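You operate a simulated robot arm through the tools that you are given. There is no shell and no other tool.

You run a simulated robot arm. Do the job below in one go: nothing can be reset, and whatever is moved stays where it is left.

TASK
Put one of the orange stoppers from the left end of the control desk on the desk top behind the intercom. Switch the left brake lever off. Fetch the yellow crumpled cloth from the open shelf under the screening counter and set it in the red bin. Press the black torch button to switch it off. Put the orange torch on the second shelf from the bottom of the store rack away on the left end of the screening counter. Stack the orange disc marked "WED" from the middle shelf of the store rack on top of the orange disc that says "THU". Fetch the blue cartridge that says "3" from the middle shelf of the store rack and set it on top of the pot plant there. Put the brown wallet on the shelf under the bench top away on the open shelf under the screening counter. The order is free. Set down upright: orange stopper, brown wallet. The left brake lever goes to its stop.

It is judged by the outcome, as a careful person would: the job done as asked, and still so three seconds after it is handed in. It fails if anything else is knocked over, pushed out of place, dropped, spilled or broken. A push-on lid holds only when it is set on centred and level and pressed home; a screw cap is set on level and turned clockwise until tight. Flat cloth is picked up by pressing the open fingertips on it (5 to 10 N) and closing them slowly along it; thin cloth reads only 2 to 8 mm in the jaws.

THE ROBOT
A 7-joint arm with a two-finger parallel gripper on a trunk, on a base that drives. Base frame: it is fixed to the floor where the robot stands at the start and does not move with it; the origin is under the middle of the robot, x ahead of it, y to its left, z up. Units: m, degrees, N and s.
Its first joint turns from -166.0 to 166.0 degrees. Places, roughly: black torch button [1.9, 6, 1]; blue cartridge [6, 0.25, 1]; brown wallet (10x5x9 cm) [4.9, -1.4, 0.6]; crumpled cloth [1.5, 5.75, 0.5]; desk top behind the intercom [-0.5, 2, 0.8]; left brake lever [2.4, 4.1, 0.6]; left end of the screening counter [1.9, 5.9, 0.9]; open shelf under the screening counter [1.6, 5.7, 0.5]; orange disc [5.5, 1.25, 1]; orange stopper (4x4x6 cm) [0.6, 2.9, 0.8]; orange torch [5.5, 1.5, 0.5]; pot plant (9x9x13 cm) [5.8, 0.6, 1]; red bin inside (29x24 cm) [0.46, 5.2, 0.4]. Payload 1.57 kg.
Tool frame: the origin (TCP) lies between the finger pads and is the grasp point; the fingertips stand 0.03 m ahead of it; z points along the fingers, y is the line along which they close. The gripper opens to 0.11 m. The fingers are 0.024 m wide and 0.012 m thick; the gripper's body (0.048 by 0.112 m) begins 0.078 m behind the TCP.
Orientation is told as [roll, pitch, yaw] about the base's x, y, z axes, in that order, counted from this pose: with the fingers straight down and closing along the base's y, the tool's x points along the base's -x, its y along +y and its z along -z.

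THE INTERFACE
- The arm moves only by the tool play_rows. Its argument "steps" is a list that holds one entry, the list of rows, each a list of 7 numbers: the shift along the tool's x, y, z in mm, then the turn, a rotation vector about the tool's x, y, z in degrees, then the gripper command, from -1 (fully open) to 1 (shut), values between in proportion. In form: [[[dx, dy, dz, ax, ay, az, grip], ...]]. A call has 1 to 20 rows; each row shifts and turns the commanded pose from where the row before left it, along the tool's axes as they then stand. Rows are played at 5 a second. More than 0.05 m and 8.6 degrees between two rows, or a gripper value outside its range, and nothing of the call is played. Where a pose cannot be reached the arm comes as near as it can. A force on the tool above 40 N (or 10 N above the force at the start of the call, whichever is more), or a blocked arm, ends the call early, and 0.2 s more pass. The fingers move at their own pace (about 0.108 m/s each) and stop on an object; they squeeze with about 40 N. The grip force told is the motor's: it shows also when the fingers shut on nothing. Time passes only in rows, and 0.2 s behind the last, so rows that do not move let the fingers close. It gives the time, the measured TCP pose, the force on the tool (base axes), the opening and the grip force at its end, in the units of the frame above (readings bear some noise), with the torque about the TCP (base axes, N m) and any sound that the robot's microphone picked up.
- Cameras (640 x 400 px; columns grow to the right, rows downward): "scene" is now at [0.5081, 0.1587, 1.0663]; the picture's right is [-0.45, -0.89, 0.00], its down [-0.27, 0.14, -0.95] and it looks along [0.85, -0.43, -0.30] (base axes); focal length 214 px, centre (320, 200). "wrist" rides on the gripper at [0.07, 0.016, -0.141] in the tool frame; the picture's right is [-0.23, 0.97, 0.00], its down [-0.85, -0.20, -0.48] and it looks along [-0.47, -0.11, 0.88] (tool axes); focal length 222 px, centre (320, 200). There is no depth. A picture from a camera that has moved, and an enlarged one, comes with that camera's place and axes in the base frame and with its lens.
- capture(camera): a new picture of that camera. No time passes.
- move_column(by): slides the trunk up (or, below 0, down) by that many m; the arm and the scene camera ride with it, the base frame stays. It gives what a move gives, with no picture.
- drive_base(legs): drives the robot by 1 to 6 legs, each [ahead, left, turn to the left] in m, m and degrees, along the robot's own axes; the way and the turn of a leg run together, so that a leg with both is an arc; at most 1.5 m and 180 degrees a leg. The arm and the cameras ride along, it lands a little off, and it stops where it bumps. It gives what a move gives.
- turn_head(pan, tilt): turns the head with the scene camera to pan (to the left, within 103 degrees either way) and tilt (down, from -29 to 69), counted from straight ahead of the robot. It gives what a move gives.
- inspect(camera, box): a new picture of the part [left, top, right, bottom] of that camera's present view, enlarged. No time passes.
- sign_off(): hands the job in; it is judged then, once.

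Places have to be worked out from the pictures, the camera data and where the tool is seen. Open the gripper and draw the arm clear of the work before you hand the job in, unless the task says otherwise.

The tools are called after "Call:" as name(argument=value, ...) on one line, values as JSON. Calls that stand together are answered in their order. play_rows: Moves the arm, as the interface text tells. Its arguments: {"type":"object","properties":{"steps":{"type":"array"}},"required":["steps"]} The other tools are called the same way: move_column (by) slides the trunk up or down; drive_base (legs) drives the base; turn_head (pan, tilt) turns the head that bears the scene camera; capture (camera) takes a picture; inspect (camera, box) takes an enlarged picture of a part of a camera's view; sign_off () hands the job in.

At the start:

```text
time: 0.0
eef_pos: [0.6933, 0.0249, 1.0219]
orientation: [0.0, -0.1, -0.1]
wrist_force: [0.5, -0.2, 0.3]
wrist_torque: [0.0, 0.01, 0.01]
gripper_width: 0.1099
finger_force: 0.0
trunk travel left (down, up): [-0.075, 0.535]
robot x, y, heading: [0.0015, -0.0008, -0.2]
head pan, tilt: [-26.8, 17.5]
```

scene: 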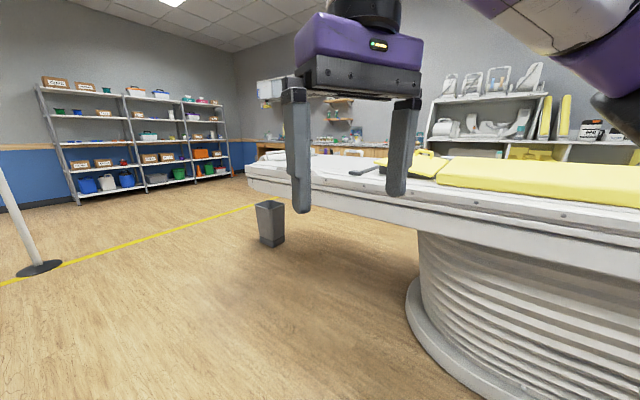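
wrist: 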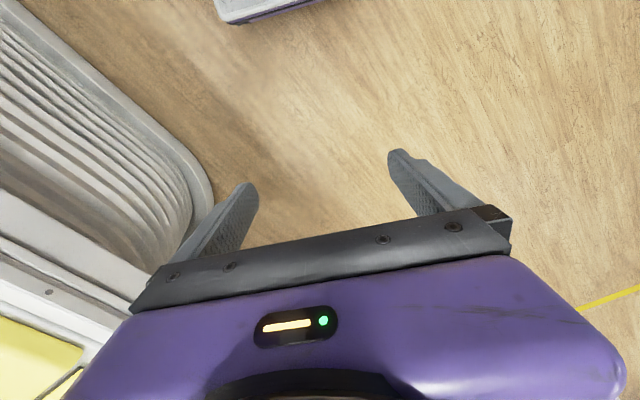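

I'll begin by looking around with the head to learn the room's layout.

Call:
turn_head(pan=60, tilt=15)

Call:
capture(camera="scene")

Call:
turn_head(pan=100, tilt=15)

Call:
capture(camera="scene")

Call:
turn_head(pan=10, tilt=10)

Call:
capture(camera="scene")

```text
time: 1.6
eef_pos: [0.6932, 0.0255, 1.0223]
orientation: [0.0, 0.0, 0.0]
wrist_force: [0.6, 0.1, -0.5]
wrist_torque: [0.0, -0.01, -0.01]
gripper_width: 0.1101
finger_force: 0.1
trunk travel left (down, up): [-0.075, 0.535]
robot x, y, heading: [-0.0004, 0.0013, 0.2]
head pan, tilt: [60.0, 15.0]
```

```text
taken
camera scene: at [0.4715, 0.2816, 1.0703], right [0.87, -0.5, 0.0], down [-0.13, -0.22, -0.97], along [0.48, 0.84, -0.26], focal length 214 px, centre (320, 200)
```

scene: 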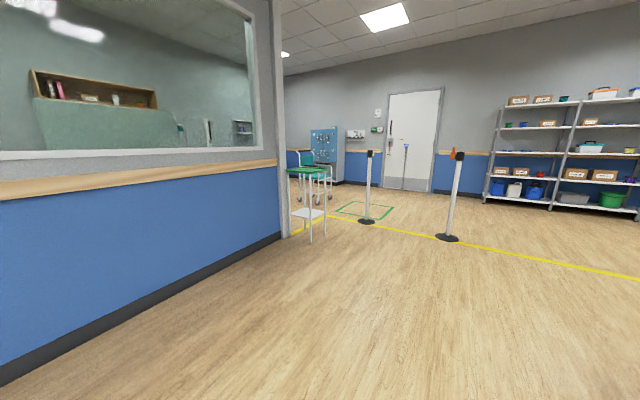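

```text
time: 2.7
eef_pos: [0.6924, 0.0249, 1.0214]
orientation: [0.0, 0.0, 0.0]
wrist_force: [-1.1, -0.2, 0.3]
wrist_torque: [0.02, 0.04, 0.01]
gripper_width: 0.11
finger_force: 0.0
trunk travel left (down, up): [-0.075, 0.535]
robot x, y, heading: [-0.0017, 0.003, 0.2]
head pan, tilt: [100.0, 15.0]
```

```text
taken
camera scene: at [0.4086, 0.2927, 1.0703], right [0.98, 0.17, 0.0], down [0.04, -0.25, -0.97], along [-0.17, 0.95, -0.26], focal length 214 px, centre (320, 200)
```

scene: 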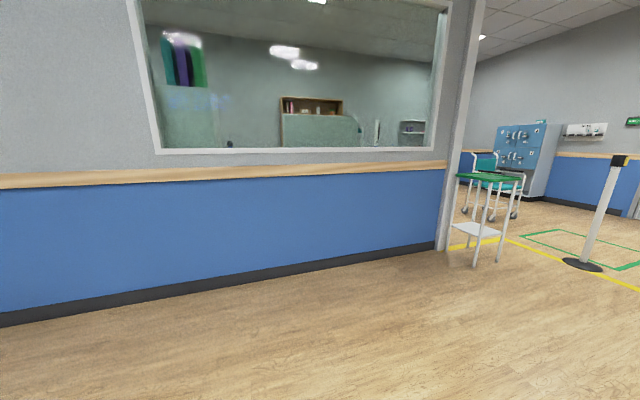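

```text
time: 4.3
eef_pos: [0.6936, 0.0248, 1.0217]
orientation: [0.0, 0.0, 0.0]
wrist_force: [0.0, 0.6, 0.2]
wrist_torque: [0.04, 0.0, 0.03]
gripper_width: 0.1102
finger_force: 0.1
trunk travel left (down, up): [-0.075, 0.535]
robot x, y, heading: [0.0012, 0.0028, -0.1]
head pan, tilt: [10.0, 10.0]
```

```text
taken
camera scene: at [0.5163, 0.2169, 1.0785], right [0.17, -0.98, 0.0], down [-0.17, -0.03, -0.98], along [0.97, 0.17, -0.17], focal length 214 px, centre (320, 200)
```

scene: 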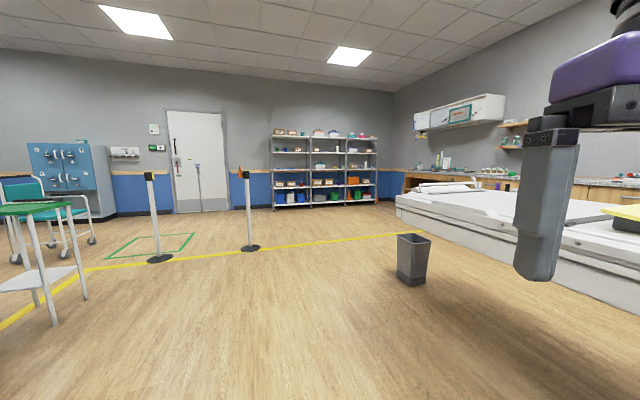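

The rack is ahead and slightly left; the bed's corner is near [2.1, -0.1], posts are near [2.9, 1.55] and [2.5, 2.4]. I drive between bed and post toward the rack, stopping halfway to look again.

Call:
drive_base(legs=[[0, 0, 16], [1.4, 0, 0], [1.2, 0, 0]])

Call:
turn_head(pan=10, tilt=12)

Call:
capture(camera="scene")

Call:
turn_head(pan=100, tilt=12)

Call:
capture(camera="scene")

Call:
turn_head(pan=-50, tilt=12)

Call:
capture(camera="scene")

```text
time: 17.9
eef_pos: [3.1592, 0.9158, 1.0224]
orientation: [-0.1, 0.0, 15.7]
wrist_force: [0.8, -0.9, -0.6]
wrist_torque: [0.0, 0.02, 0.01]
gripper_width: 0.1099
finger_force: 0.0
trunk travel left (down, up): [-0.075, 0.535]
robot x, y, heading: [2.498, 0.7042, 15.9]
head pan, tilt: [10.0, 10.0]
```

```text
time: 18.5
eef_pos: [3.159, 0.9162, 1.0228]
orientation: [0.0, 0.1, 15.5]
wrist_force: [0.1, -0.2, -0.8]
wrist_torque: [-0.02, -0.01, -0.01]
gripper_width: 0.1098
finger_force: 0.0
trunk travel left (down, up): [-0.075, 0.535]
robot x, y, heading: [2.4972, 0.7034, 15.5]
head pan, tilt: [10.0, 12.0]
```

```text
taken
camera scene: at [2.9363, 1.0538, 1.0752], right [0.43, -0.9, 0.0], down [-0.19, -0.09, -0.98], along [0.88, 0.42, -0.21], focal length 214 px, centre (320, 200)
```

scene: 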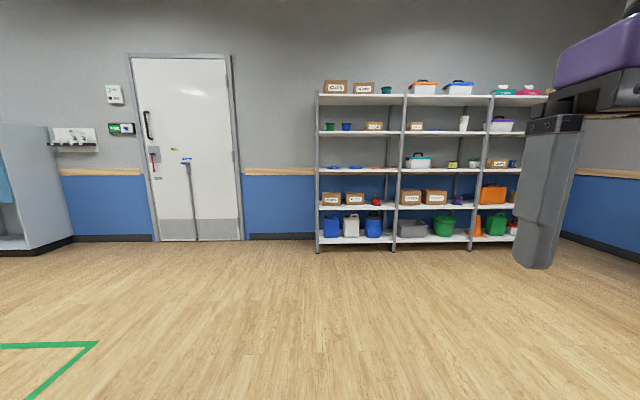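

```text
time: 20.2
eef_pos: [3.1591, 0.9165, 1.0217]
orientation: [0.1, 0.0, 15.6]
wrist_force: [0.8, -0.5, -0.3]
wrist_torque: [-0.02, -0.02, 0.01]
gripper_width: 0.1101
finger_force: 0.1
trunk travel left (down, up): [-0.075, 0.535]
robot x, y, heading: [2.4981, 0.7081, 15.6]
head pan, tilt: [100.0, 12.0]
```

```text
taken
camera scene: at [2.812, 1.0976, 1.0752], right [0.9, 0.43, 0.0], down [0.09, -0.19, -0.98], along [-0.42, 0.88, -0.21], focal length 214 px, centre (320, 200)
```

scene: 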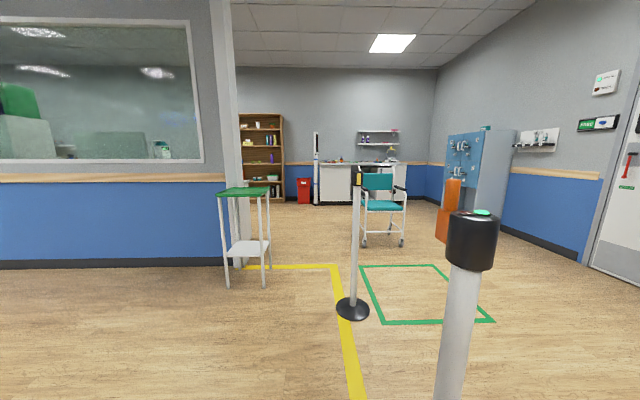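

```text
time: 22.5
eef_pos: [3.1575, 0.9164, 1.0209]
orientation: [0.0, 0.1, 15.6]
wrist_force: [0.0, 0.1, -0.4]
wrist_torque: [0.01, -0.01, 0.01]
gripper_width: 0.11
finger_force: 0.0
trunk travel left (down, up): [-0.075, 0.535]
robot x, y, heading: [2.4988, 0.7048, 15.9]
head pan, tilt: [-50.0, 12.0]
```

```text
taken
camera scene: at [2.9293, 0.9609, 1.0752], right [-0.56, -0.83, 0.0], down [-0.17, 0.12, -0.98], along [0.81, -0.55, -0.21], focal length 214 px, centre (320, 200)
```

scene: 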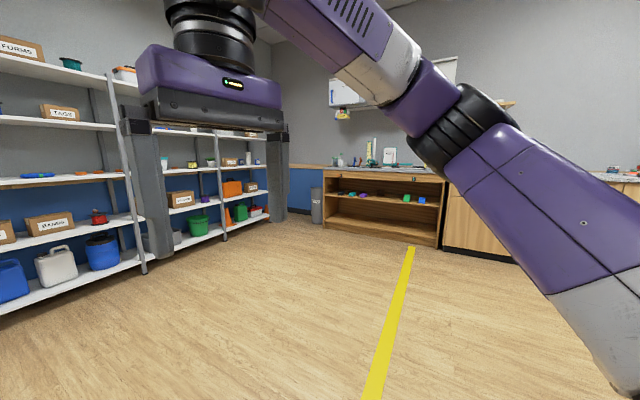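

The rack's front runs from about [4.97, 2.05] to [6.1, -0.4] (its normal faces heading ~26°), middle shelf ~0.91 m high, second ~0.5 m. I pull the arm back first, then drive closer to the rack.

Call:
play_rows(steps=[[[45, 0, 0, 0, 0, 0, -1], [45, 0, 0, 0, 0, 0, -1], [45, 0, 0, 0, 0, 0, -1], [45, 0, 0, 0, 0, 0, -1], [45, 0, 0, 0, 0, 0, -1]]])

Call:
drive_base(legs=[[0.87, -0.27, 0], [0.87, -0.26, 0], [0, 0, 10]])

Call:
turn_head(pan=20, tilt=12)

Call:
capture(camera="scene")

Call:
turn_head(pan=-40, tilt=12)

Call:
capture(camera="scene")

```text
time: 23.8
eef_pos: [2.9469, 0.8732, 1.0189]
orientation: [1.1, 0.9, 21.2]
wrist_force: [14.6, 1.0, 1.0]
wrist_torque: [-0.48, 1.91, -0.53]
gripper_width: 0.1036
finger_force: 0.1
trunk travel left (down, up): [-0.075, 0.535]
robot x, y, heading: [2.4935, 0.7053, 15.4]
head pan, tilt: [-50.0, 12.0]
stopped in row 5: the force on the tool passed its limit at 142 N (the readings are from after the stop); the commanded pose is now the measured one
```

```text
time: 25.4
eef_pos: [3.0687, 0.87, 1.0193]
orientation: [1.0, 0.9, 21.2]
wrist_force: [4.8, -3.9, -1.1]
wrist_torque: [0.34, 0.4, -0.16]
gripper_width: 0.1048
finger_force: 0.1
trunk travel left (down, up): [-0.075, 0.535]
robot x, y, heading: [2.6197, 0.7023, 15.6]
head pan, tilt: [-50.0, 12.0]
stopped in leg 1: the force on the tool passed its limit at 41 N (the readings are from after the stop); the commanded pose is now the measured one
```

```text
time: 26.8
eef_pos: [3.0689, 0.8699, 1.0181]
orientation: [1.2, 1.0, 21.2]
wrist_force: [10.9, -2.2, 3.8]
wrist_torque: [0.19, 2.04, 0.41]
gripper_width: 0.1101
finger_force: 0.0
trunk travel left (down, up): [-0.075, 0.535]
robot x, y, heading: [2.6167, 0.701, 15.4]
head pan, tilt: [20.0, 12.0]
```

```text
taken
camera scene: at [3.0494, 1.0642, 1.0752], right [0.58, -0.81, 0.0], down [-0.17, -0.12, -0.98], along [0.8, 0.57, -0.21], focal length 214 px, centre (320, 200)
```

scene: 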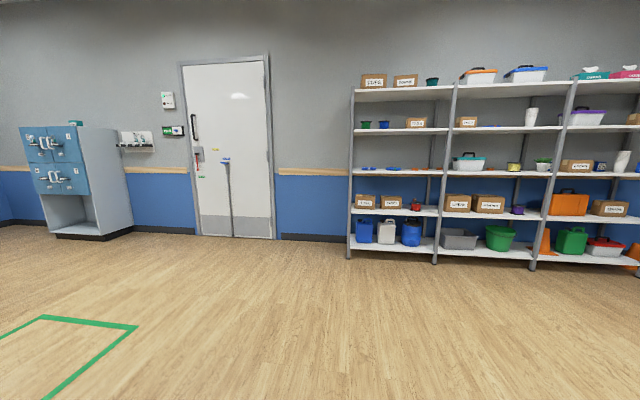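

```text
time: 28.1
eef_pos: [3.0683, 0.8693, 1.0186]
orientation: [1.0, 0.9, 21.2]
wrist_force: [5.2, -11.8, -0.4]
wrist_torque: [0.69, 0.98, 0.32]
gripper_width: 0.0967
finger_force: 0.0
trunk travel left (down, up): [-0.075, 0.535]
robot x, y, heading: [2.6175, 0.704, 15.7]
head pan, tilt: [-40.0, 12.0]
```

```text
taken
camera scene: at [3.0594, 0.9735, 1.0755], right [-0.39, -0.92, 0.0], down [-0.19, 0.08, -0.98], along [0.9, -0.38, -0.21], focal length 214 px, centre (320, 200)
```

scene: 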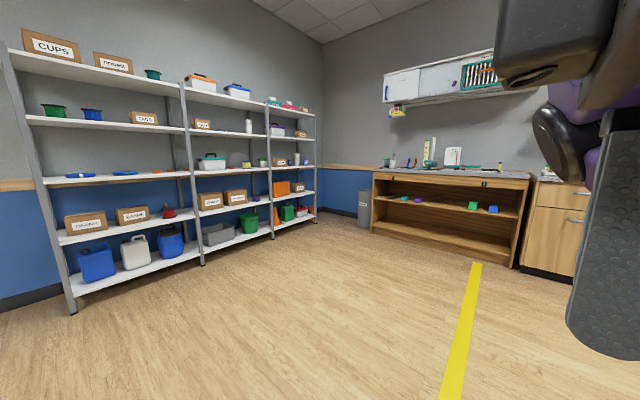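

The gripper had touched the robot's own head (its camera mast sits ~0.42 ahead, 0.2 left). I move the tool forward and to the right, away from the head.

Call:
play_rows(steps=[[[-20, -20, 0, 0, 0, 0, -1], [-30, -30, 0, 0, 0, 0, -1], [-10, -45, 0, 0, 0, 0, -1], [0, -45, 0, 0, 0, 0, -1], [0, -45, 0, 0, 0, 5.6, -1], [0, -45, 0, 0, 0, 0, -1], [0, -45, 0, 0, 0, 0, -1]]])

Call:
capture(camera="scene")

```text
time: 29.1
eef_pos: [3.1636, 0.8367, 1.0115]
orientation: [2.6, 1.3, 34.6]
wrist_force: [0.4, 0.5, -0.2]
wrist_torque: [0.03, 0.03, 0.02]
gripper_width: 0.1098
finger_force: 0.1
trunk travel left (down, up): [-0.075, 0.535]
robot x, y, heading: [2.6171, 0.704, 15.6]
head pan, tilt: [-40.0, 12.0]
stopped in row 4: the arm was blocked; the commanded pose is now the measured one
```

```text
taken
camera scene: at [3.0584, 0.9716, 1.0752], right [-0.41, -0.91, 0.0], down [-0.19, 0.09, -0.98], along [0.89, -0.4, -0.21], focal length 214 px, centre (320, 200)
```

scene: 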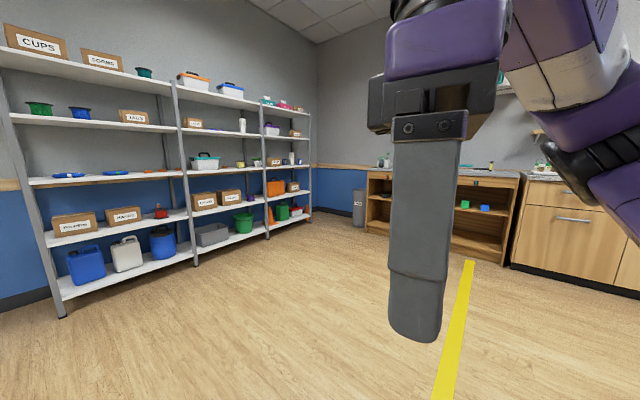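

The arm stopped on some limit with its yaw drifted to 34.6°. I move the tool forward and slowly turn it back to the robot's heading.

Call:
play_rows(steps=[[[-30, 10, 0, 0, 0, 0, -1], [-30, 10, 0, 0, 0, 5, -1], [-30, 10, 0, 0, 0, 5, -1], [0, 0, 0, 0, 0, 5, -1], [0, 0, 0, 0, 0, 4, -1], [0, 0, 0, 0, 0, 0, -1]]])

Call:
capture(camera="wrist")

```text
time: 30.5
eef_pos: [3.2225, 0.9119, 1.0089]
orientation: [1.8, 2.1, 15.5]
wrist_force: [-1.2, -0.6, 0.9]
wrist_torque: [0.0, -0.02, 0.0]
gripper_width: 0.1099
finger_force: 0.1
trunk travel left (down, up): [-0.075, 0.535]
robot x, y, heading: [2.6197, 0.6996, 15.6]
head pan, tilt: [-40.0, 12.0]
```

```text
taken
camera wrist: at [3.1557, 0.9045, 1.1548], right [-0.04, 1.0, 0.02], down [0.9, 0.02, 0.44], along [0.44, 0.04, -0.9], focal length 222 px, centre (320, 200)
```

wrist: 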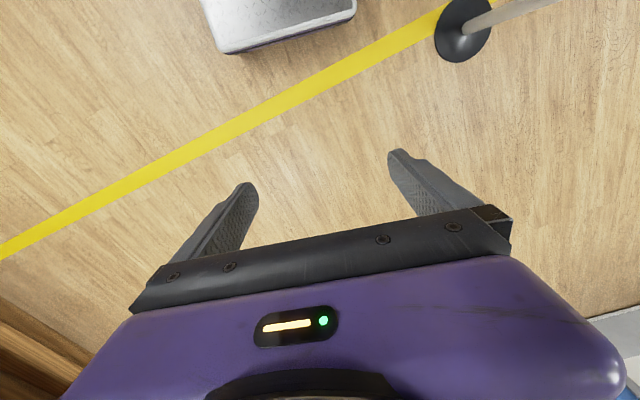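

The wrist view shows the base front about 0.4 m ahead of the axis. I'll look at the arm's posture with the head to know its clearances.

Call:
turn_head(pan=-100, tilt=-10)

Call:
capture(camera="scene")

Call:
turn_head(pan=-100, tilt=40)

Call:
capture(camera="scene")

```text
time: 31.8
eef_pos: [3.2233, 0.9123, 1.0107]
orientation: [1.8, 2.0, 15.5]
wrist_force: [0.3, -0.1, 0.5]
wrist_torque: [0.01, 0.01, 0.02]
gripper_width: 0.1099
finger_force: 0.1
trunk travel left (down, up): [-0.075, 0.535]
robot x, y, heading: [2.6201, 0.7026, 15.6]
head pan, tilt: [-100.0, -10.0]
```

```text
taken
camera scene: at [2.9818, 0.9262, 1.1097], right [-1.0, -0.1, 0.0], down [0.02, -0.17, -0.98], along [0.1, -0.98, 0.17], focal length 214 px, centre (320, 200)
```

scene: 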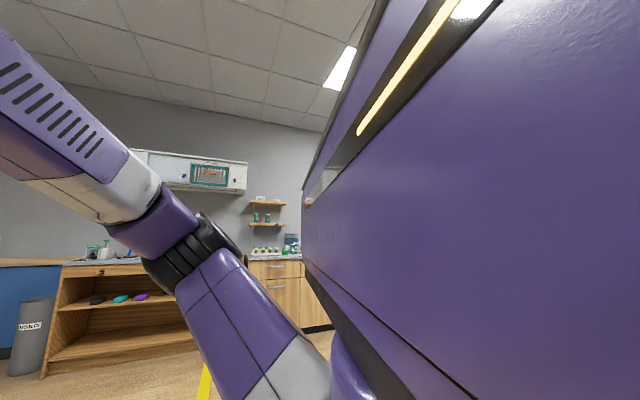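

```text
time: 32.9
eef_pos: [3.2234, 0.9098, 1.0099]
orientation: [1.8, 1.9, 15.5]
wrist_force: [0.9, -0.2, 0.5]
wrist_torque: [0.01, 0.01, -0.01]
gripper_width: 0.11
finger_force: 0.1
trunk travel left (down, up): [-0.075, 0.535]
robot x, y, heading: [2.6186, 0.7005, 15.9]
head pan, tilt: [-100.0, 40.0]
```

```text
taken
camera scene: at [2.9818, 0.9255, 1.0309], right [-1.0, -0.1, 0.0], down [-0.06, 0.64, -0.77], along [0.07, -0.76, -0.64], focal length 214 px, centre (320, 200)
```

scene: 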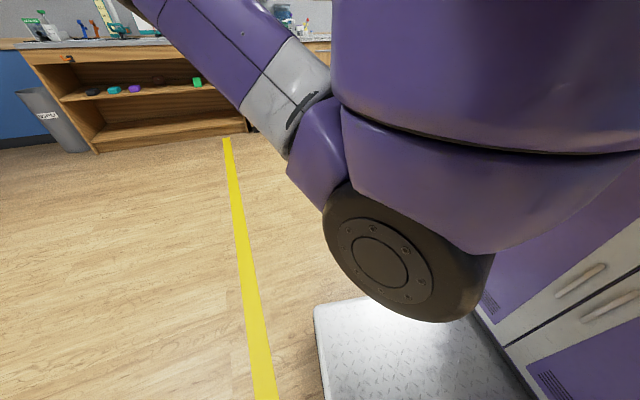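

The arm leaves beneath the torso with its elbow up on the right; the tool must stay ≥0.55 m ahead. I now drive to about 1.2 m in front of the rack and look at it closely.

Call:
drive_base(legs=[[0.81, -0.24, 0], [0.81, -0.24, 0], [0, 0, 10]])

Call:
turn_head(pan=15, tilt=15)

Call:
capture(camera="scene")

Call:
turn_head(pan=-50, tilt=15)

Call:
capture(camera="scene")

```text
time: 42.2
eef_pos: [4.8626, 0.998, 1.0097]
orientation: [1.9, 2.0, 26.1]
wrist_force: [0.1, -0.3, 0.1]
wrist_torque: [0.01, 0.0, -0.01]
gripper_width: 0.1098
finger_force: 0.1
trunk travel left (down, up): [-0.075, 0.535]
robot x, y, heading: [4.3067, 0.6814, 26.0]
head pan, tilt: [-100.0, 40.0]
```

```text
time: 44.1
eef_pos: [4.8625, 0.997, 1.0104]
orientation: [1.9, 2.0, 26.1]
wrist_force: [-0.4, -0.4, -0.3]
wrist_torque: [0.01, 0.0, -0.02]
gripper_width: 0.1099
finger_force: 0.1
trunk travel left (down, up): [-0.075, 0.535]
robot x, y, heading: [4.3019, 0.6829, 26.3]
head pan, tilt: [15.0, 15.0]
```

```text
taken
camera scene: at [4.6694, 1.1123, 1.0703], right [0.66, -0.75, 0.0], down [-0.2, -0.17, -0.97], along [0.73, 0.64, -0.26], focal length 214 px, centre (320, 200)
```

scene: 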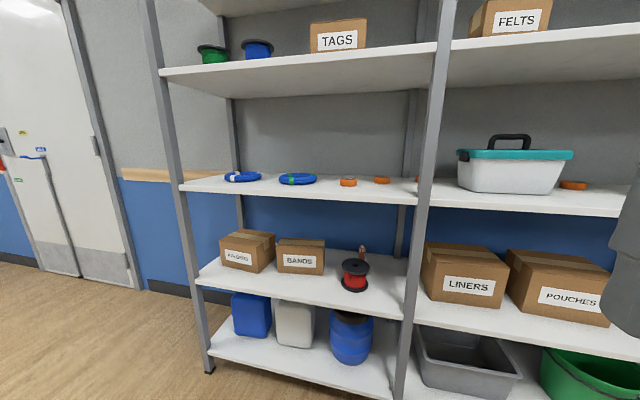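

```text
time: 45.5
eef_pos: [4.8627, 0.9977, 1.0107]
orientation: [1.8, 1.9, 26.1]
wrist_force: [0.0, 0.4, 0.1]
wrist_torque: [0.03, 0.04, -0.01]
gripper_width: 0.1099
finger_force: 0.0
trunk travel left (down, up): [-0.075, 0.535]
robot x, y, heading: [4.303, 0.6804, 26.2]
head pan, tilt: [-50.0, 15.0]
```

```text
taken
camera scene: at [4.6845, 1.0131, 1.0703], right [-0.4, -0.91, 0.0], down [-0.24, 0.1, -0.97], along [0.88, -0.39, -0.26], focal length 214 px, centre (320, 200)
```

scene: 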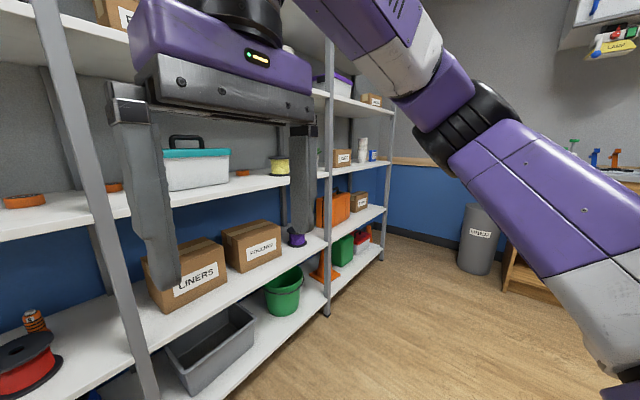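

Orange discs stand on the middle shelf, and something orange (the torch) behind the red spool. I turn the head back and enlarge these.

Call:
turn_head(pan=15, tilt=15)

Call:
inspect(camera="scene", box=[320, 150, 440, 225])

Call:
inspect(camera="scene", box=[320, 225, 440, 300])

Call:
inspect(camera="scene", box=[520, 150, 640, 225])

```text
time: 46.9
eef_pos: [4.8628, 0.9983, 1.0108]
orientation: [1.9, 2.1, 26.1]
wrist_force: [-0.1, -1.0, 0.5]
wrist_torque: [0.01, -0.02, 0.02]
gripper_width: 0.1101
finger_force: 0.1
trunk travel left (down, up): [-0.075, 0.535]
robot x, y, heading: [4.3076, 0.6831, 26.2]
head pan, tilt: [15.0, 15.0]
```

```text
5.33 times, centred on (380, 188) of scene
camera zoom: at [4.6694, 1.1123, 1.0703], right [0.66, -0.75, 0.0], down [-0.2, -0.17, -0.97], along [0.73, 0.64, -0.26], focal length 1144 px, centre (0, 267)
```

zoom: 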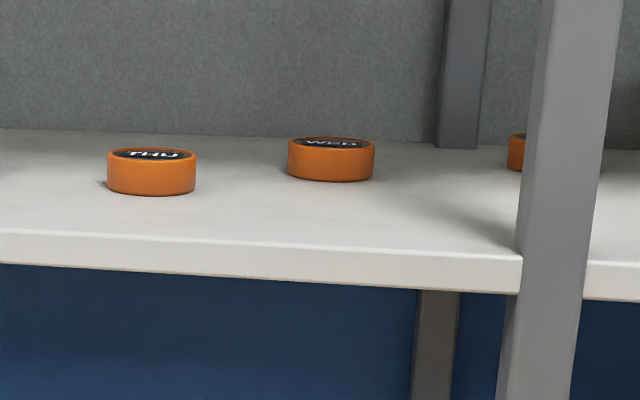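

```text
5.33 times, centred on (380, 262) of scene
camera zoom: at [4.6694, 1.1123, 1.0703], right [0.66, -0.75, 0.0], down [-0.2, -0.17, -0.97], along [0.73, 0.64, -0.26], focal length 1144 px, centre (0, -133)
```

zoom: 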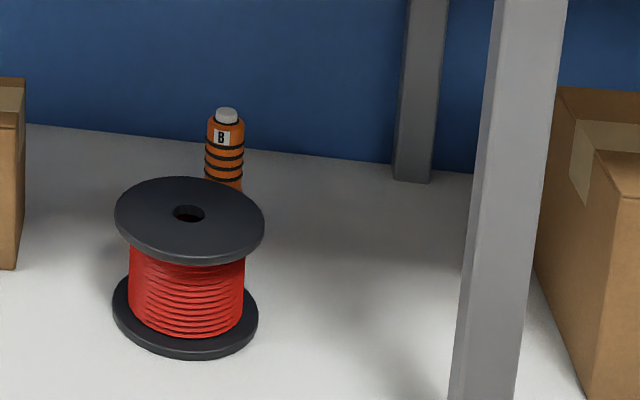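

```text
5.33 times, centred on (580, 188) of scene
camera zoom: at [4.6694, 1.1123, 1.0703], right [0.66, -0.75, 0.0], down [-0.2, -0.17, -0.97], along [0.73, 0.64, -0.26], focal length 1144 px, centre (-1067, 267)
```

zoom: 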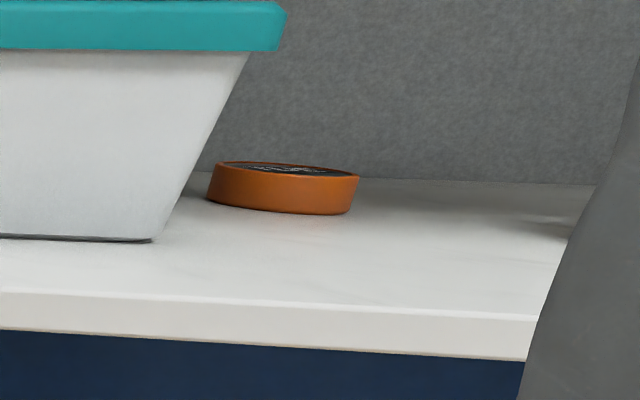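

THU and WED discs (about 6 cm wide, 2.4 cm tall) stand in the left bay, and the torch "B" stands behind the red spool. I want the wrist camera above the fingers when reaching forward, so I try turning the tool 180° about its axis here in free space.

Call:
play_rows(steps=[[[0, 0, 0, 0, 0, 8.5, -1], [0, 0, 0, 0, 0, 8.5, -1], [0, 0, 0, 0, 0, 8.5, -1], [0, 0, 0, 0, 0, 8.5, -1], [0, 0, 0, 0, 0, 8.5, -1], [0, 0, 0, 0, 0, 8.5, -1], [0, 0, 0, 0, 0, 8.5, -1], [0, 0, 0, 0, 0, 8.5, -1]]])

```text
time: 48.7
eef_pos: [4.8619, 1.0009, 1.0088]
orientation: [-1.4, 3.3, -41.7]
wrist_force: [-0.2, -0.8, 0.9]
wrist_torque: [-0.02, -0.03, 0.01]
gripper_width: 0.1101
finger_force: 0.0
trunk travel left (down, up): [-0.075, 0.535]
robot x, y, heading: [4.3072, 0.6832, 25.8]
head pan, tilt: [15.0, 15.0]
```

It turns freely so far; I continue the remaining ~112°.

Call:
play_rows(steps=[[[0, 0, 0, 0, 0, 8.5, -1], [0, 0, 0, 0, 0, 8.5, -1], [0, 0, 0, 0, 0, 8.5, -1], [0, 0, 0, 0, 0, 8.5, -1], [0, 0, 0, 0, 0, 8.5, -1], [0, 0, 0, 0, 0, 8.5, -1], [0, 0, 0, 0, 0, 8.5, -1], [0, 0, 0, 0, 0, 8.5, -1], [0, 0, 0, 0, 0, 8.5, -1], [0, 0, 0, 0, 0, 8.5, -1], [0, 0, 0, 0, 0, 8.5, -1], [0, 0, 0, 0, 0, 8.5, -1], [0, 0, 0, 0, 0, 8.5, -1]]])

```text
time: 50.2
eef_pos: [4.9148, 0.994, 0.9807]
orientation: [-6.1, 3.0, -87.8]
wrist_force: [-0.5, 0.2, 0.4]
wrist_torque: [0.01, 0.0, -0.01]
gripper_width: 0.1101
finger_force: 0.0
out of reach, approached as far as the arm can: row 5, 6, 7
trunk travel left (down, up): [-0.075, 0.535]
robot x, y, heading: [4.3085, 0.6838, 26.4]
head pan, tilt: [15.0, 15.0]
stopped in row 7: the arm was blocked; the commanded pose is now the measured one
```

The wrist limit is reached in that direction at about -114° relative. I go back and try the other direction.

Call:
play_rows(steps=[[[0, 0, 0, 0, 0, -8.5, -1], [0, 0, 0, 0, 0, -8.5, -1], [0, 0, 0, 0, 0, -8.5, -1], [0, 0, 0, 0, 0, -8.5, -1], [0, 0, 0, 0, 0, -8.5, -1], [0, 0, 0, 0, 0, -8.5, -1], [0, 0, 0, 0, 0, -8.5, -1], [0, 0, 0, 0, 0, -8.5, -1], [0, 0, 0, 0, 0, -8.5, -1], [0, 0, 0, 0, 0, -8.5, -1], [0, 0, 0, 0, 0, -8.5, -1], [0, 0, 0, 0, 0, -8.5, -1], [0, 0, 0, 0, 0, -8.5, -1], [0, 0, 0, 0, 0, -8.5, -1]]])

Call:
play_rows(steps=[[[0, 0, 0, 0, 0, -8.5, -1], [0, 0, 0, 0, 0, -8.5, -1], [0, 0, 0, 0, 0, -8.5, -1], [0, 0, 0, 0, 0, -8.5, -1], [0, 0, 0, 0, 0, -8.5, -1], [0, 0, 0, 0, 0, -8.5, -1], [0, 0, 0, 0, 0, -8.5, -1], [0, 0, 0, 0, 0, -8.5, -1], [0, 0, 0, 0, 0, -8.5, -1], [0, 0, 0, 0, 0, -8.5, -1]]])

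```text
time: 53.2
eef_pos: [4.9157, 0.9939, 0.9815]
orientation: [5.3, 3.9, 31.6]
wrist_force: [0.2, -0.2, -0.2]
wrist_torque: [0.02, -0.01, -0.01]
gripper_width: 0.1098
finger_force: 0.0
trunk travel left (down, up): [-0.075, 0.535]
robot x, y, heading: [4.3062, 0.6829, 26.3]
head pan, tilt: [15.0, 15.0]
```

```text
time: 55.4
eef_pos: [4.9146, 0.995, 0.983]
orientation: [4.3, -5.1, 116.2]
wrist_force: [0.5, -0.2, 0.1]
wrist_torque: [-0.02, 0.0, 0.0]
gripper_width: 0.1101
finger_force: 0.1
trunk travel left (down, up): [-0.075, 0.535]
robot x, y, heading: [4.3057, 0.6823, 26.3]
head pan, tilt: [15.0, 15.0]
```

This direction works (now +90° relative). I continue the last 90°.

Call:
play_rows(steps=[[[0, 0, 0, 0, 0, -8.5, -1], [0, 0, 0, 0, 0, -8.5, -1], [0, 0, 0, 0, 0, -8.5, -1], [0, 0, 0, 0, 0, -8.5, -1], [0, 0, 0, 0, 0, -8.5, -1], [0, 0, 0, 0, 0, -8.5, -1], [0, 0, 0, 0, 0, -8.5, -1], [0, 0, 0, 0, 0, -8.5, -1], [0, 0, 0, 0, 0, -8.5, -1], [0, 0, 0, 0, 0, -8.5, -1], [0, 0, 0, 0, 0, -5, -1]]])

```text
time: 57.8
eef_pos: [4.9162, 0.994, 0.9812]
orientation: [-5.0, -4.3, -153.5]
wrist_force: [0.1, 0.1, 1.2]
wrist_torque: [0.01, -0.01, 0.01]
gripper_width: 0.11
finger_force: 0.1
trunk travel left (down, up): [-0.075, 0.535]
robot x, y, heading: [4.3052, 0.6803, 26.1]
head pan, tilt: [15.0, 15.0]
```

The tool is flipped, camera side forward. Now I move it ahead 0.18 m and pitch it up toward forward (about 45° below horizontal).

Call:
play_rows(steps=[[[45, 0, 0, -5, 4, 0, -1], [45, 0, 0, 0, 0, 0, -1], [45, 0, 0, 0, 0, 0, -1], [0, 0, 0, 0, 7.5, 0, -1], [0, 0, 0, 0, 7.5, 0, -1], [0, 0, 0, 0, 7.5, 0, -1], [0, 0, 0, 0, 7.5, 0, -1], [0, 0, 0, 0, 7.5, 0, -1], [0, 0, 0, 0, 7.5, 0, -1]]])

Call:
capture(camera="wrist")

Call:
turn_head(pan=0, tilt=15)

Call:
capture(camera="scene")

```text
time: 59.8
eef_pos: [5.0367, 1.0544, 0.9787]
orientation: [0.0, 44.8, -153.8]
wrist_force: [-1.1, -0.6, 0.3]
wrist_torque: [-0.02, 0.0, 0.01]
gripper_width: 0.1097
finger_force: 0.1
trunk travel left (down, up): [-0.075, 0.535]
robot x, y, heading: [4.3068, 0.6819, 26.4]
head pan, tilt: [15.0, 15.0]
```

```text
taken
camera wrist: at [4.9974, 1.0167, 1.1277], right [0.28, -0.95, -0.16], down [-0.94, -0.24, -0.26], along [0.21, 0.22, -0.95], focal length 222 px, centre (320, 200)
```

wrist: 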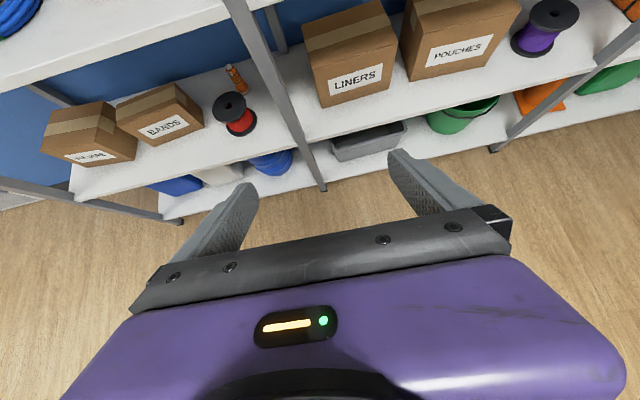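

```text
time: 60.6
eef_pos: [5.0363, 1.0534, 0.9772]
orientation: [0.0, 44.6, -153.8]
wrist_force: [0.3, 0.1, 0.3]
wrist_torque: [-0.02, -0.04, -0.02]
gripper_width: 0.1101
finger_force: 0.0
trunk travel left (down, up): [-0.075, 0.535]
robot x, y, heading: [4.3076, 0.6836, 26.1]
head pan, tilt: [0.0, 15.0]
```

```text
taken
camera scene: at [4.6828, 1.0922, 1.0703], right [0.44, -0.9, 0.0], down [-0.23, -0.11, -0.97], along [0.87, 0.43, -0.26], focal length 214 px, centre (320, 200)
```

scene: 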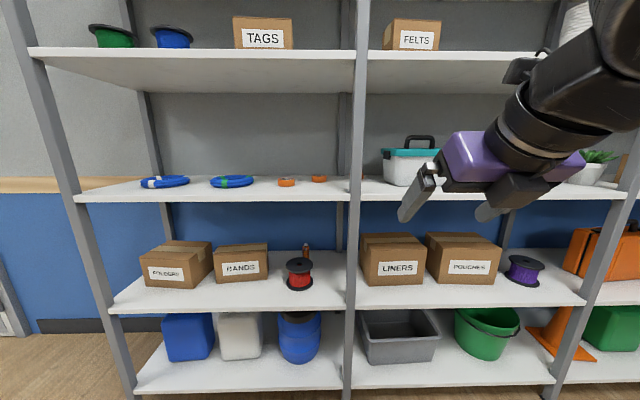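

From these views THU lies ~11 cm and WED ~20 cm behind the shelf's front edge, to my left. I pitch the tool a bit flatter, then shift the base left and forward so the discs come within reach.

Call:
play_rows(steps=[[[0, 0, 0, 0, 7.5, 0, -1], [0, 0, 0, 0, 7.5, 0, -1], [0, 0, 0, 0, 0, 0, -1]]])

Call:
drive_base(legs=[[0, 0.27, 0], [0.38, 0, 0]])

Call:
capture(camera="wrist")

Call:
capture(camera="scene")

```text
time: 61.4
eef_pos: [5.0359, 1.0537, 0.9772]
orientation: [0.1, 59.7, -153.7]
wrist_force: [-0.2, -0.2, 0.1]
wrist_torque: [0.0, -0.02, 0.01]
gripper_width: 0.1101
finger_force: 0.0
trunk travel left (down, up): [-0.075, 0.535]
robot x, y, heading: [4.3068, 0.6813, 26.2]
head pan, tilt: [0.0, 15.0]
```

```text
time: 65.3
eef_pos: [5.2575, 1.4602, 0.977]
orientation: [0.1, 59.7, -154.0]
wrist_force: [-0.2, 0.6, 1.0]
wrist_torque: [-0.01, -0.02, -0.02]
gripper_width: 0.11
finger_force: 0.1
trunk travel left (down, up): [-0.075, 0.535]
robot x, y, heading: [4.5252, 1.0926, 25.9]
head pan, tilt: [0.0, 15.0]
```

```text
taken
camera wrist: at [5.1852, 1.4071, 1.1095], right [0.32, -0.93, -0.2], down [-0.85, -0.19, -0.5], along [0.42, 0.33, -0.85], focal length 222 px, centre (320, 200)
```

wrist: 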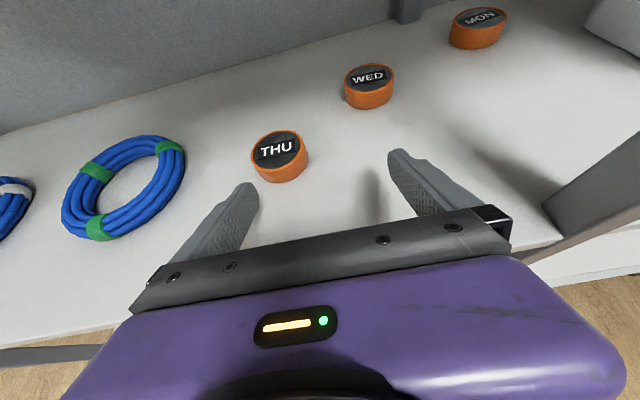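

```text
taken
camera scene: at [4.9038, 1.4998, 1.0703], right [0.44, -0.9, 0.0], down [-0.23, -0.11, -0.97], along [0.87, 0.42, -0.26], focal length 214 px, centre (320, 200)
```

scene: 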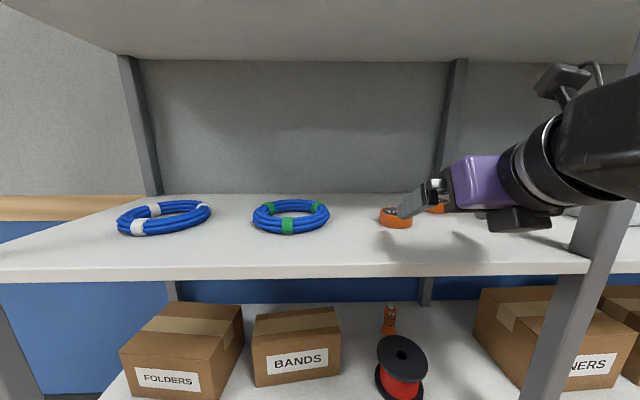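

Triangulated: THU top centre ≈ [5.320, 1.538, 0.942], WED ≈ [5.449, 1.470, 0.942], shelf top ≈ 0.919. I shift the tool right in line with WED and half-way forward, watching the upright on the right.

Call:
play_rows(steps=[[[0, 37.5, 0, 0, 0, 0, -0.5], [0, 37.5, 0, 0, 0, 0, -0.5], [20.4, 0, 34.8, 0, 0, 0, -0.5], [20.4, 0, 34.8, 0, 0, 0, -0.5], [0, 0, 0, 0, 0, 0, -0.5]]])

Call:
capture(camera="wrist")

Call:
turn_head(pan=-30, tilt=5)

Call:
capture(camera="scene")

```text
time: 66.5
eef_pos: [5.3631, 1.4266, 0.978]
orientation: [0.1, 59.7, -153.9]
wrist_force: [0.2, -1.0, -0.3]
wrist_torque: [-0.02, -0.02, 0.01]
gripper_width: 0.0826
finger_force: 0.0
trunk travel left (down, up): [-0.075, 0.535]
robot x, y, heading: [4.5219, 1.089, 26.1]
head pan, tilt: [0.0, 15.0]
```

```text
taken
camera wrist: at [5.2917, 1.3743, 1.1095], right [0.32, -0.93, -0.2], down [-0.85, -0.19, -0.5], along [0.42, 0.33, -0.85], focal length 222 px, centre (320, 200)
```

wrist: 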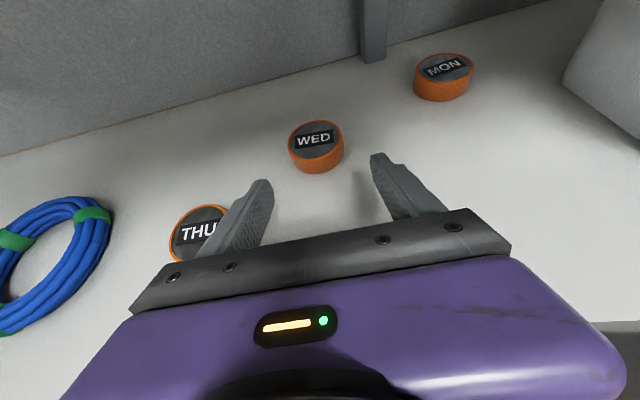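

```text
time: 67.5
eef_pos: [5.3628, 1.4287, 0.9765]
orientation: [0.1, 59.6, -153.9]
wrist_force: [0.8, 0.1, 0.6]
wrist_torque: [0.02, -0.01, -0.02]
gripper_width: 0.0824
finger_force: 0.1
trunk travel left (down, up): [-0.075, 0.535]
robot x, y, heading: [4.5254, 1.0871, 25.8]
head pan, tilt: [-30.0, 5.0]
```

```text
taken
camera scene: at [4.9115, 1.4525, 1.0865], right [-0.07, -1.0, 0.0], down [-0.09, 0.01, -1.0], along [0.99, -0.07, -0.09], focal length 214 px, centre (320, 200)
```

scene: 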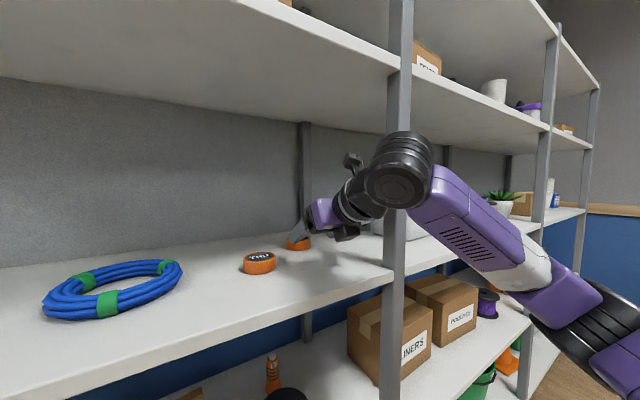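

WED re-measured at [5.448, 1.471], consistent. The wrist stays clear of the upright, so I go forward 80 mm, down 29 mm and close on WED.

Call:
play_rows(steps=[[[20.2, 0, 34.5, 0, 0, 0, -0.5], [20.2, 0, 34.5, 0, 0, 0, -0.5], [-12.5, -1.5, 7.3, 0, 0, 0, -0.5], [-12.5, 0, 7.3, 0, 0, 0, -0.5], [0, 0, 0, 0, 0, 0, -0.5]]])

Call:
capture(camera="wrist")

```text
time: 68.7
eef_pos: [5.4336, 1.4651, 0.9479]
orientation: [0.1, 59.7, -153.8]
wrist_force: [0.2, -0.3, -0.7]
wrist_torque: [-0.01, 0.03, 0.02]
gripper_width: 0.0825
finger_force: 0.1
trunk travel left (down, up): [-0.075, 0.535]
robot x, y, heading: [4.5286, 1.0891, 26.0]
head pan, tilt: [-30.0, 5.0]
```

```text
taken
camera wrist: at [5.3624, 1.4116, 1.0803], right [0.32, -0.93, -0.2], down [-0.85, -0.19, -0.5], along [0.42, 0.33, -0.85], focal length 222 px, centre (320, 200)
```

wrist: 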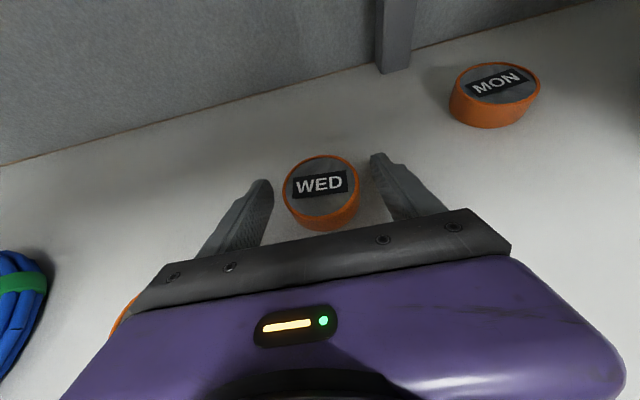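

WED sits between the pads. I close the gripper.

Call:
play_rows(steps=[[[0, 0, 0, 0, 0, 0, 0], [0, 0, 0, 0, 0, 0, 0.5], [0, 0, 0, 0, 0, 0, 1], [0, 0, 0, 0, 0, 0, 1], [0, 0, 0, 0, 0, 0, 1]]])

Call:
capture(camera="wrist")

```text
time: 69.8
eef_pos: [5.4332, 1.4647, 0.9484]
orientation: [0.1, 59.6, -153.9]
wrist_force: [-0.8, 0.6, -0.1]
wrist_torque: [-0.02, -0.02, -0.02]
gripper_width: 0.0582
finger_force: 39.6
trunk travel left (down, up): [-0.075, 0.535]
robot x, y, heading: [4.5262, 1.0914, 26.1]
head pan, tilt: [-30.0, 5.0]
```

```text
taken
camera wrist: at [5.3624, 1.4116, 1.0803], right [0.32, -0.93, -0.2], down [-0.85, -0.19, -0.5], along [0.42, 0.33, -0.85], focal length 222 px, centre (320, 200)
```

wrist: 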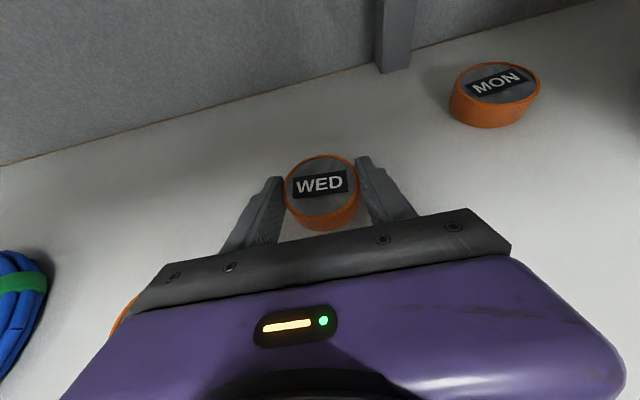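

Held (58 mm). I lift 60 mm, then move left and back over THU.

Call:
play_rows(steps=[[[25.9, 0, -15.1, 0, 0, 0, 1], [25.9, 0, -15.1, 0, 0, 0, 1], [0, -38.8, 0, 0, 0, 0, 1], [-21.4, 0, -36.7, 0, 0, 0, 1], [0, -38.8, 0, 0, 0, 0, 1], [-21.4, 0, -36.7, 0, 0, 0, 1], [0, -38.8, 0, 0, 0, 0, 1], [0, 0, 0, 0, 0, 0, 1]]])

Call:
capture(camera="wrist")

Call:
turn_head(pan=10, tilt=15)

Call:
inspect(camera="scene", box=[240, 140, 480, 290])

```text
time: 71.7
eef_pos: [5.306, 1.5325, 1.0102]
orientation: [0.1, 59.8, -154.0]
wrist_force: [0.0, -0.3, 0.3]
wrist_torque: [0.0, -0.03, -0.02]
gripper_width: 0.0
finger_force: 21.0
trunk travel left (down, up): [-0.075, 0.535]
robot x, y, heading: [4.5269, 1.0908, 26.1]
head pan, tilt: [-30.0, 5.0]
```

```text
taken
camera wrist: at [5.2341, 1.4787, 1.1419], right [0.32, -0.93, -0.2], down [-0.85, -0.19, -0.5], along [0.42, 0.33, -0.85], focal length 222 px, centre (320, 200)
```

wrist: 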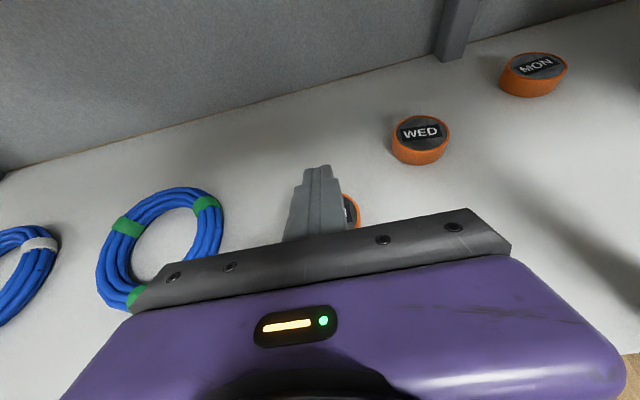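

```text
time: 72.7
eef_pos: [5.307, 1.5319, 1.0093]
orientation: [0.1, 59.7, -154.0]
wrist_force: [0.3, 0.0, 0.0]
wrist_torque: [0.0, -0.04, 0.01]
gripper_width: 0.0
finger_force: 21.2
trunk travel left (down, up): [-0.075, 0.535]
robot x, y, heading: [4.5257, 1.0932, 26.0]
head pan, tilt: [10.0, 15.0]
```

```text
2.67 times, centred on (360, 215) of scene
camera zoom: at [4.8955, 1.5137, 1.0704], right [0.59, -0.81, 0.0], down [-0.21, -0.15, -0.97], along [0.78, 0.57, -0.26], focal length 572 px, centre (213, 160)
```

zoom: 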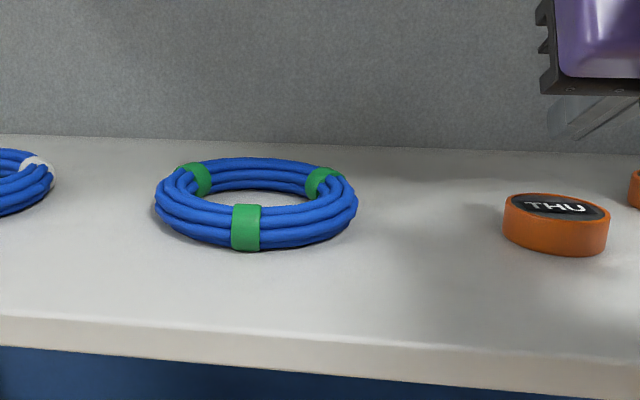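

The disc slipped out on the first lift and is still in its place ([5.442, 1.469]), nothing else touched. I will take it deeper and lower with a flatter tool (12° down), disc at the TCP, and lift slowly.

Call:
play_rows(steps=[[[0, 38.8, 0, 0, 0, 0, -0.5], [0, 38.8, 0, 0, 0, 0, -0.5], [0, 38.4, 0, 0, 0, 0, -0.5], [0, 0, 0, 0, 6, 0, -0.5], [0, 0, 0, 0, 6, 0, -0.5], [0, 0, 0, 0, 6, 0, -0.5], [9.8, 0, 46.1, 0, 0, 0, -0.5], [9.8, 0, 46.1, 0, 0, 0, -0.5], [0, 0, 0, 0, 0, 0, -0.5]]])

Call:
capture(camera="wrist")

Call:
turn_head(pan=-20, tilt=5)

Call:
capture(camera="scene")

```text
time: 74.7
eef_pos: [5.4429, 1.4689, 1.0071]
orientation: [0.3, 77.8, -153.6]
wrist_force: [0.7, -0.3, 0.1]
wrist_torque: [0.03, 0.01, 0.03]
gripper_width: 0.0825
finger_force: 0.0
trunk travel left (down, up): [-0.075, 0.535]
robot x, y, heading: [4.5279, 1.0908, 26.1]
head pan, tilt: [10.0, 15.0]
```

```text
taken
camera wrist: at [5.3372, 1.4003, 1.1063], right [0.38, -0.9, -0.22], down [-0.67, -0.11, -0.73], along [0.63, 0.43, -0.64], focal length 222 px, centre (320, 200)
```

wrist: 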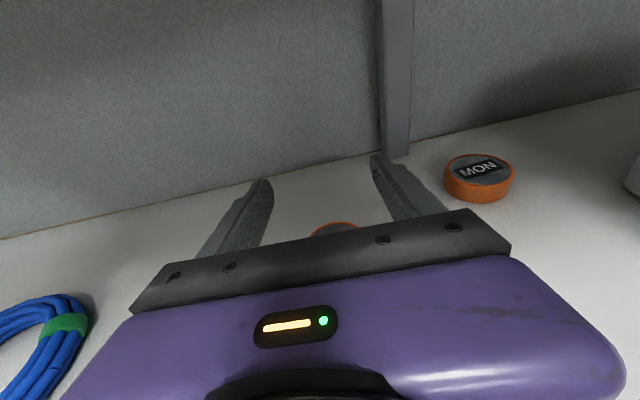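

```text
time: 75.7
eef_pos: [5.4414, 1.4692, 1.0073]
orientation: [0.1, 77.7, -153.9]
wrist_force: [0.2, 0.1, 0.6]
wrist_torque: [-0.02, -0.01, -0.02]
gripper_width: 0.0825
finger_force: 0.0
trunk travel left (down, up): [-0.075, 0.535]
robot x, y, heading: [4.5244, 1.0889, 25.8]
head pan, tilt: [-20.0, 5.0]
```

```text
taken
camera scene: at [4.9112, 1.4685, 1.0865], right [0.11, -0.99, 0.0], down [-0.09, -0.01, -1.0], along [0.99, 0.1, -0.09], focal length 214 px, centre (320, 200)
```

scene: 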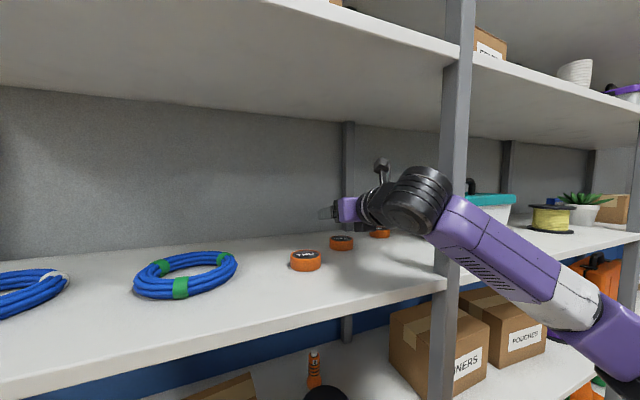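

All stays in front of the upright. I lower in small steps around WED and watch for contact force.

Call:
play_rows(steps=[[[-29.3, 0, 6.2, 0, 0, 0, -0.5], [-29.3, 0, 6.2, 0, 0, 0, -0.5], [-4, 0, 1, 0, 0, 0, -0.5], [0, 0, 0, 0, 0, 0, -0.5]]])

Call:
capture(camera="wrist")

Call:
capture(camera="scene")

```text
time: 76.7
eef_pos: [5.4407, 1.4689, 0.9476]
orientation: [0.2, 77.9, -153.6]
wrist_force: [5.6, 5.0, 23.5]
wrist_torque: [-0.61, 1.86, -0.3]
gripper_width: 0.0824
finger_force: 0.1
trunk travel left (down, up): [-0.075, 0.535]
robot x, y, heading: [4.5245, 1.0911, 25.7]
head pan, tilt: [-20.0, 5.0]
```

```text
taken
camera wrist: at [5.3354, 1.3996, 1.0448], right [0.39, -0.9, -0.22], down [-0.67, -0.1, -0.74], along [0.64, 0.43, -0.64], focal length 222 px, centre (320, 200)
```

wrist: 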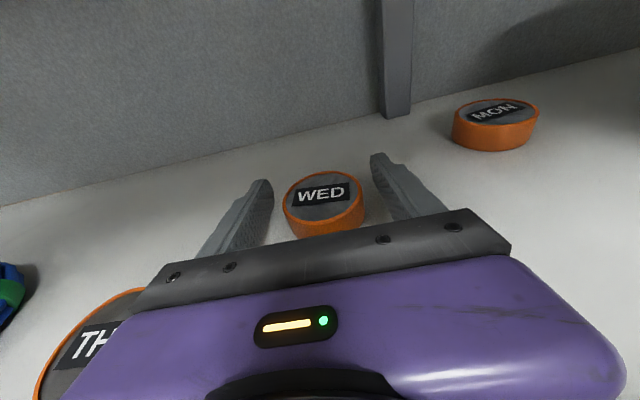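

```text
taken
camera scene: at [4.9108, 1.4684, 1.0871], right [0.1, -0.99, 0.0], down [-0.09, -0.01, -1.0], along [0.99, 0.1, -0.09], focal length 214 px, centre (320, 200)
```

scene: 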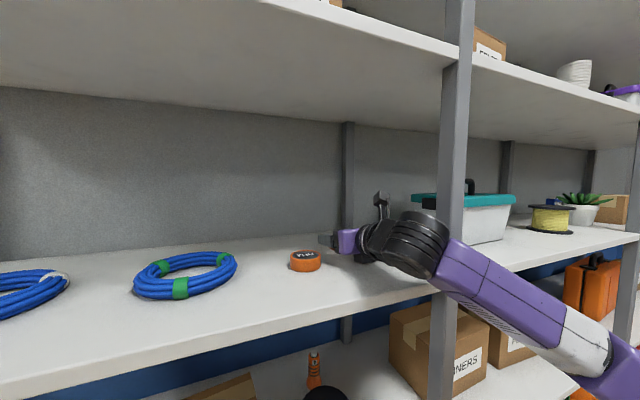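

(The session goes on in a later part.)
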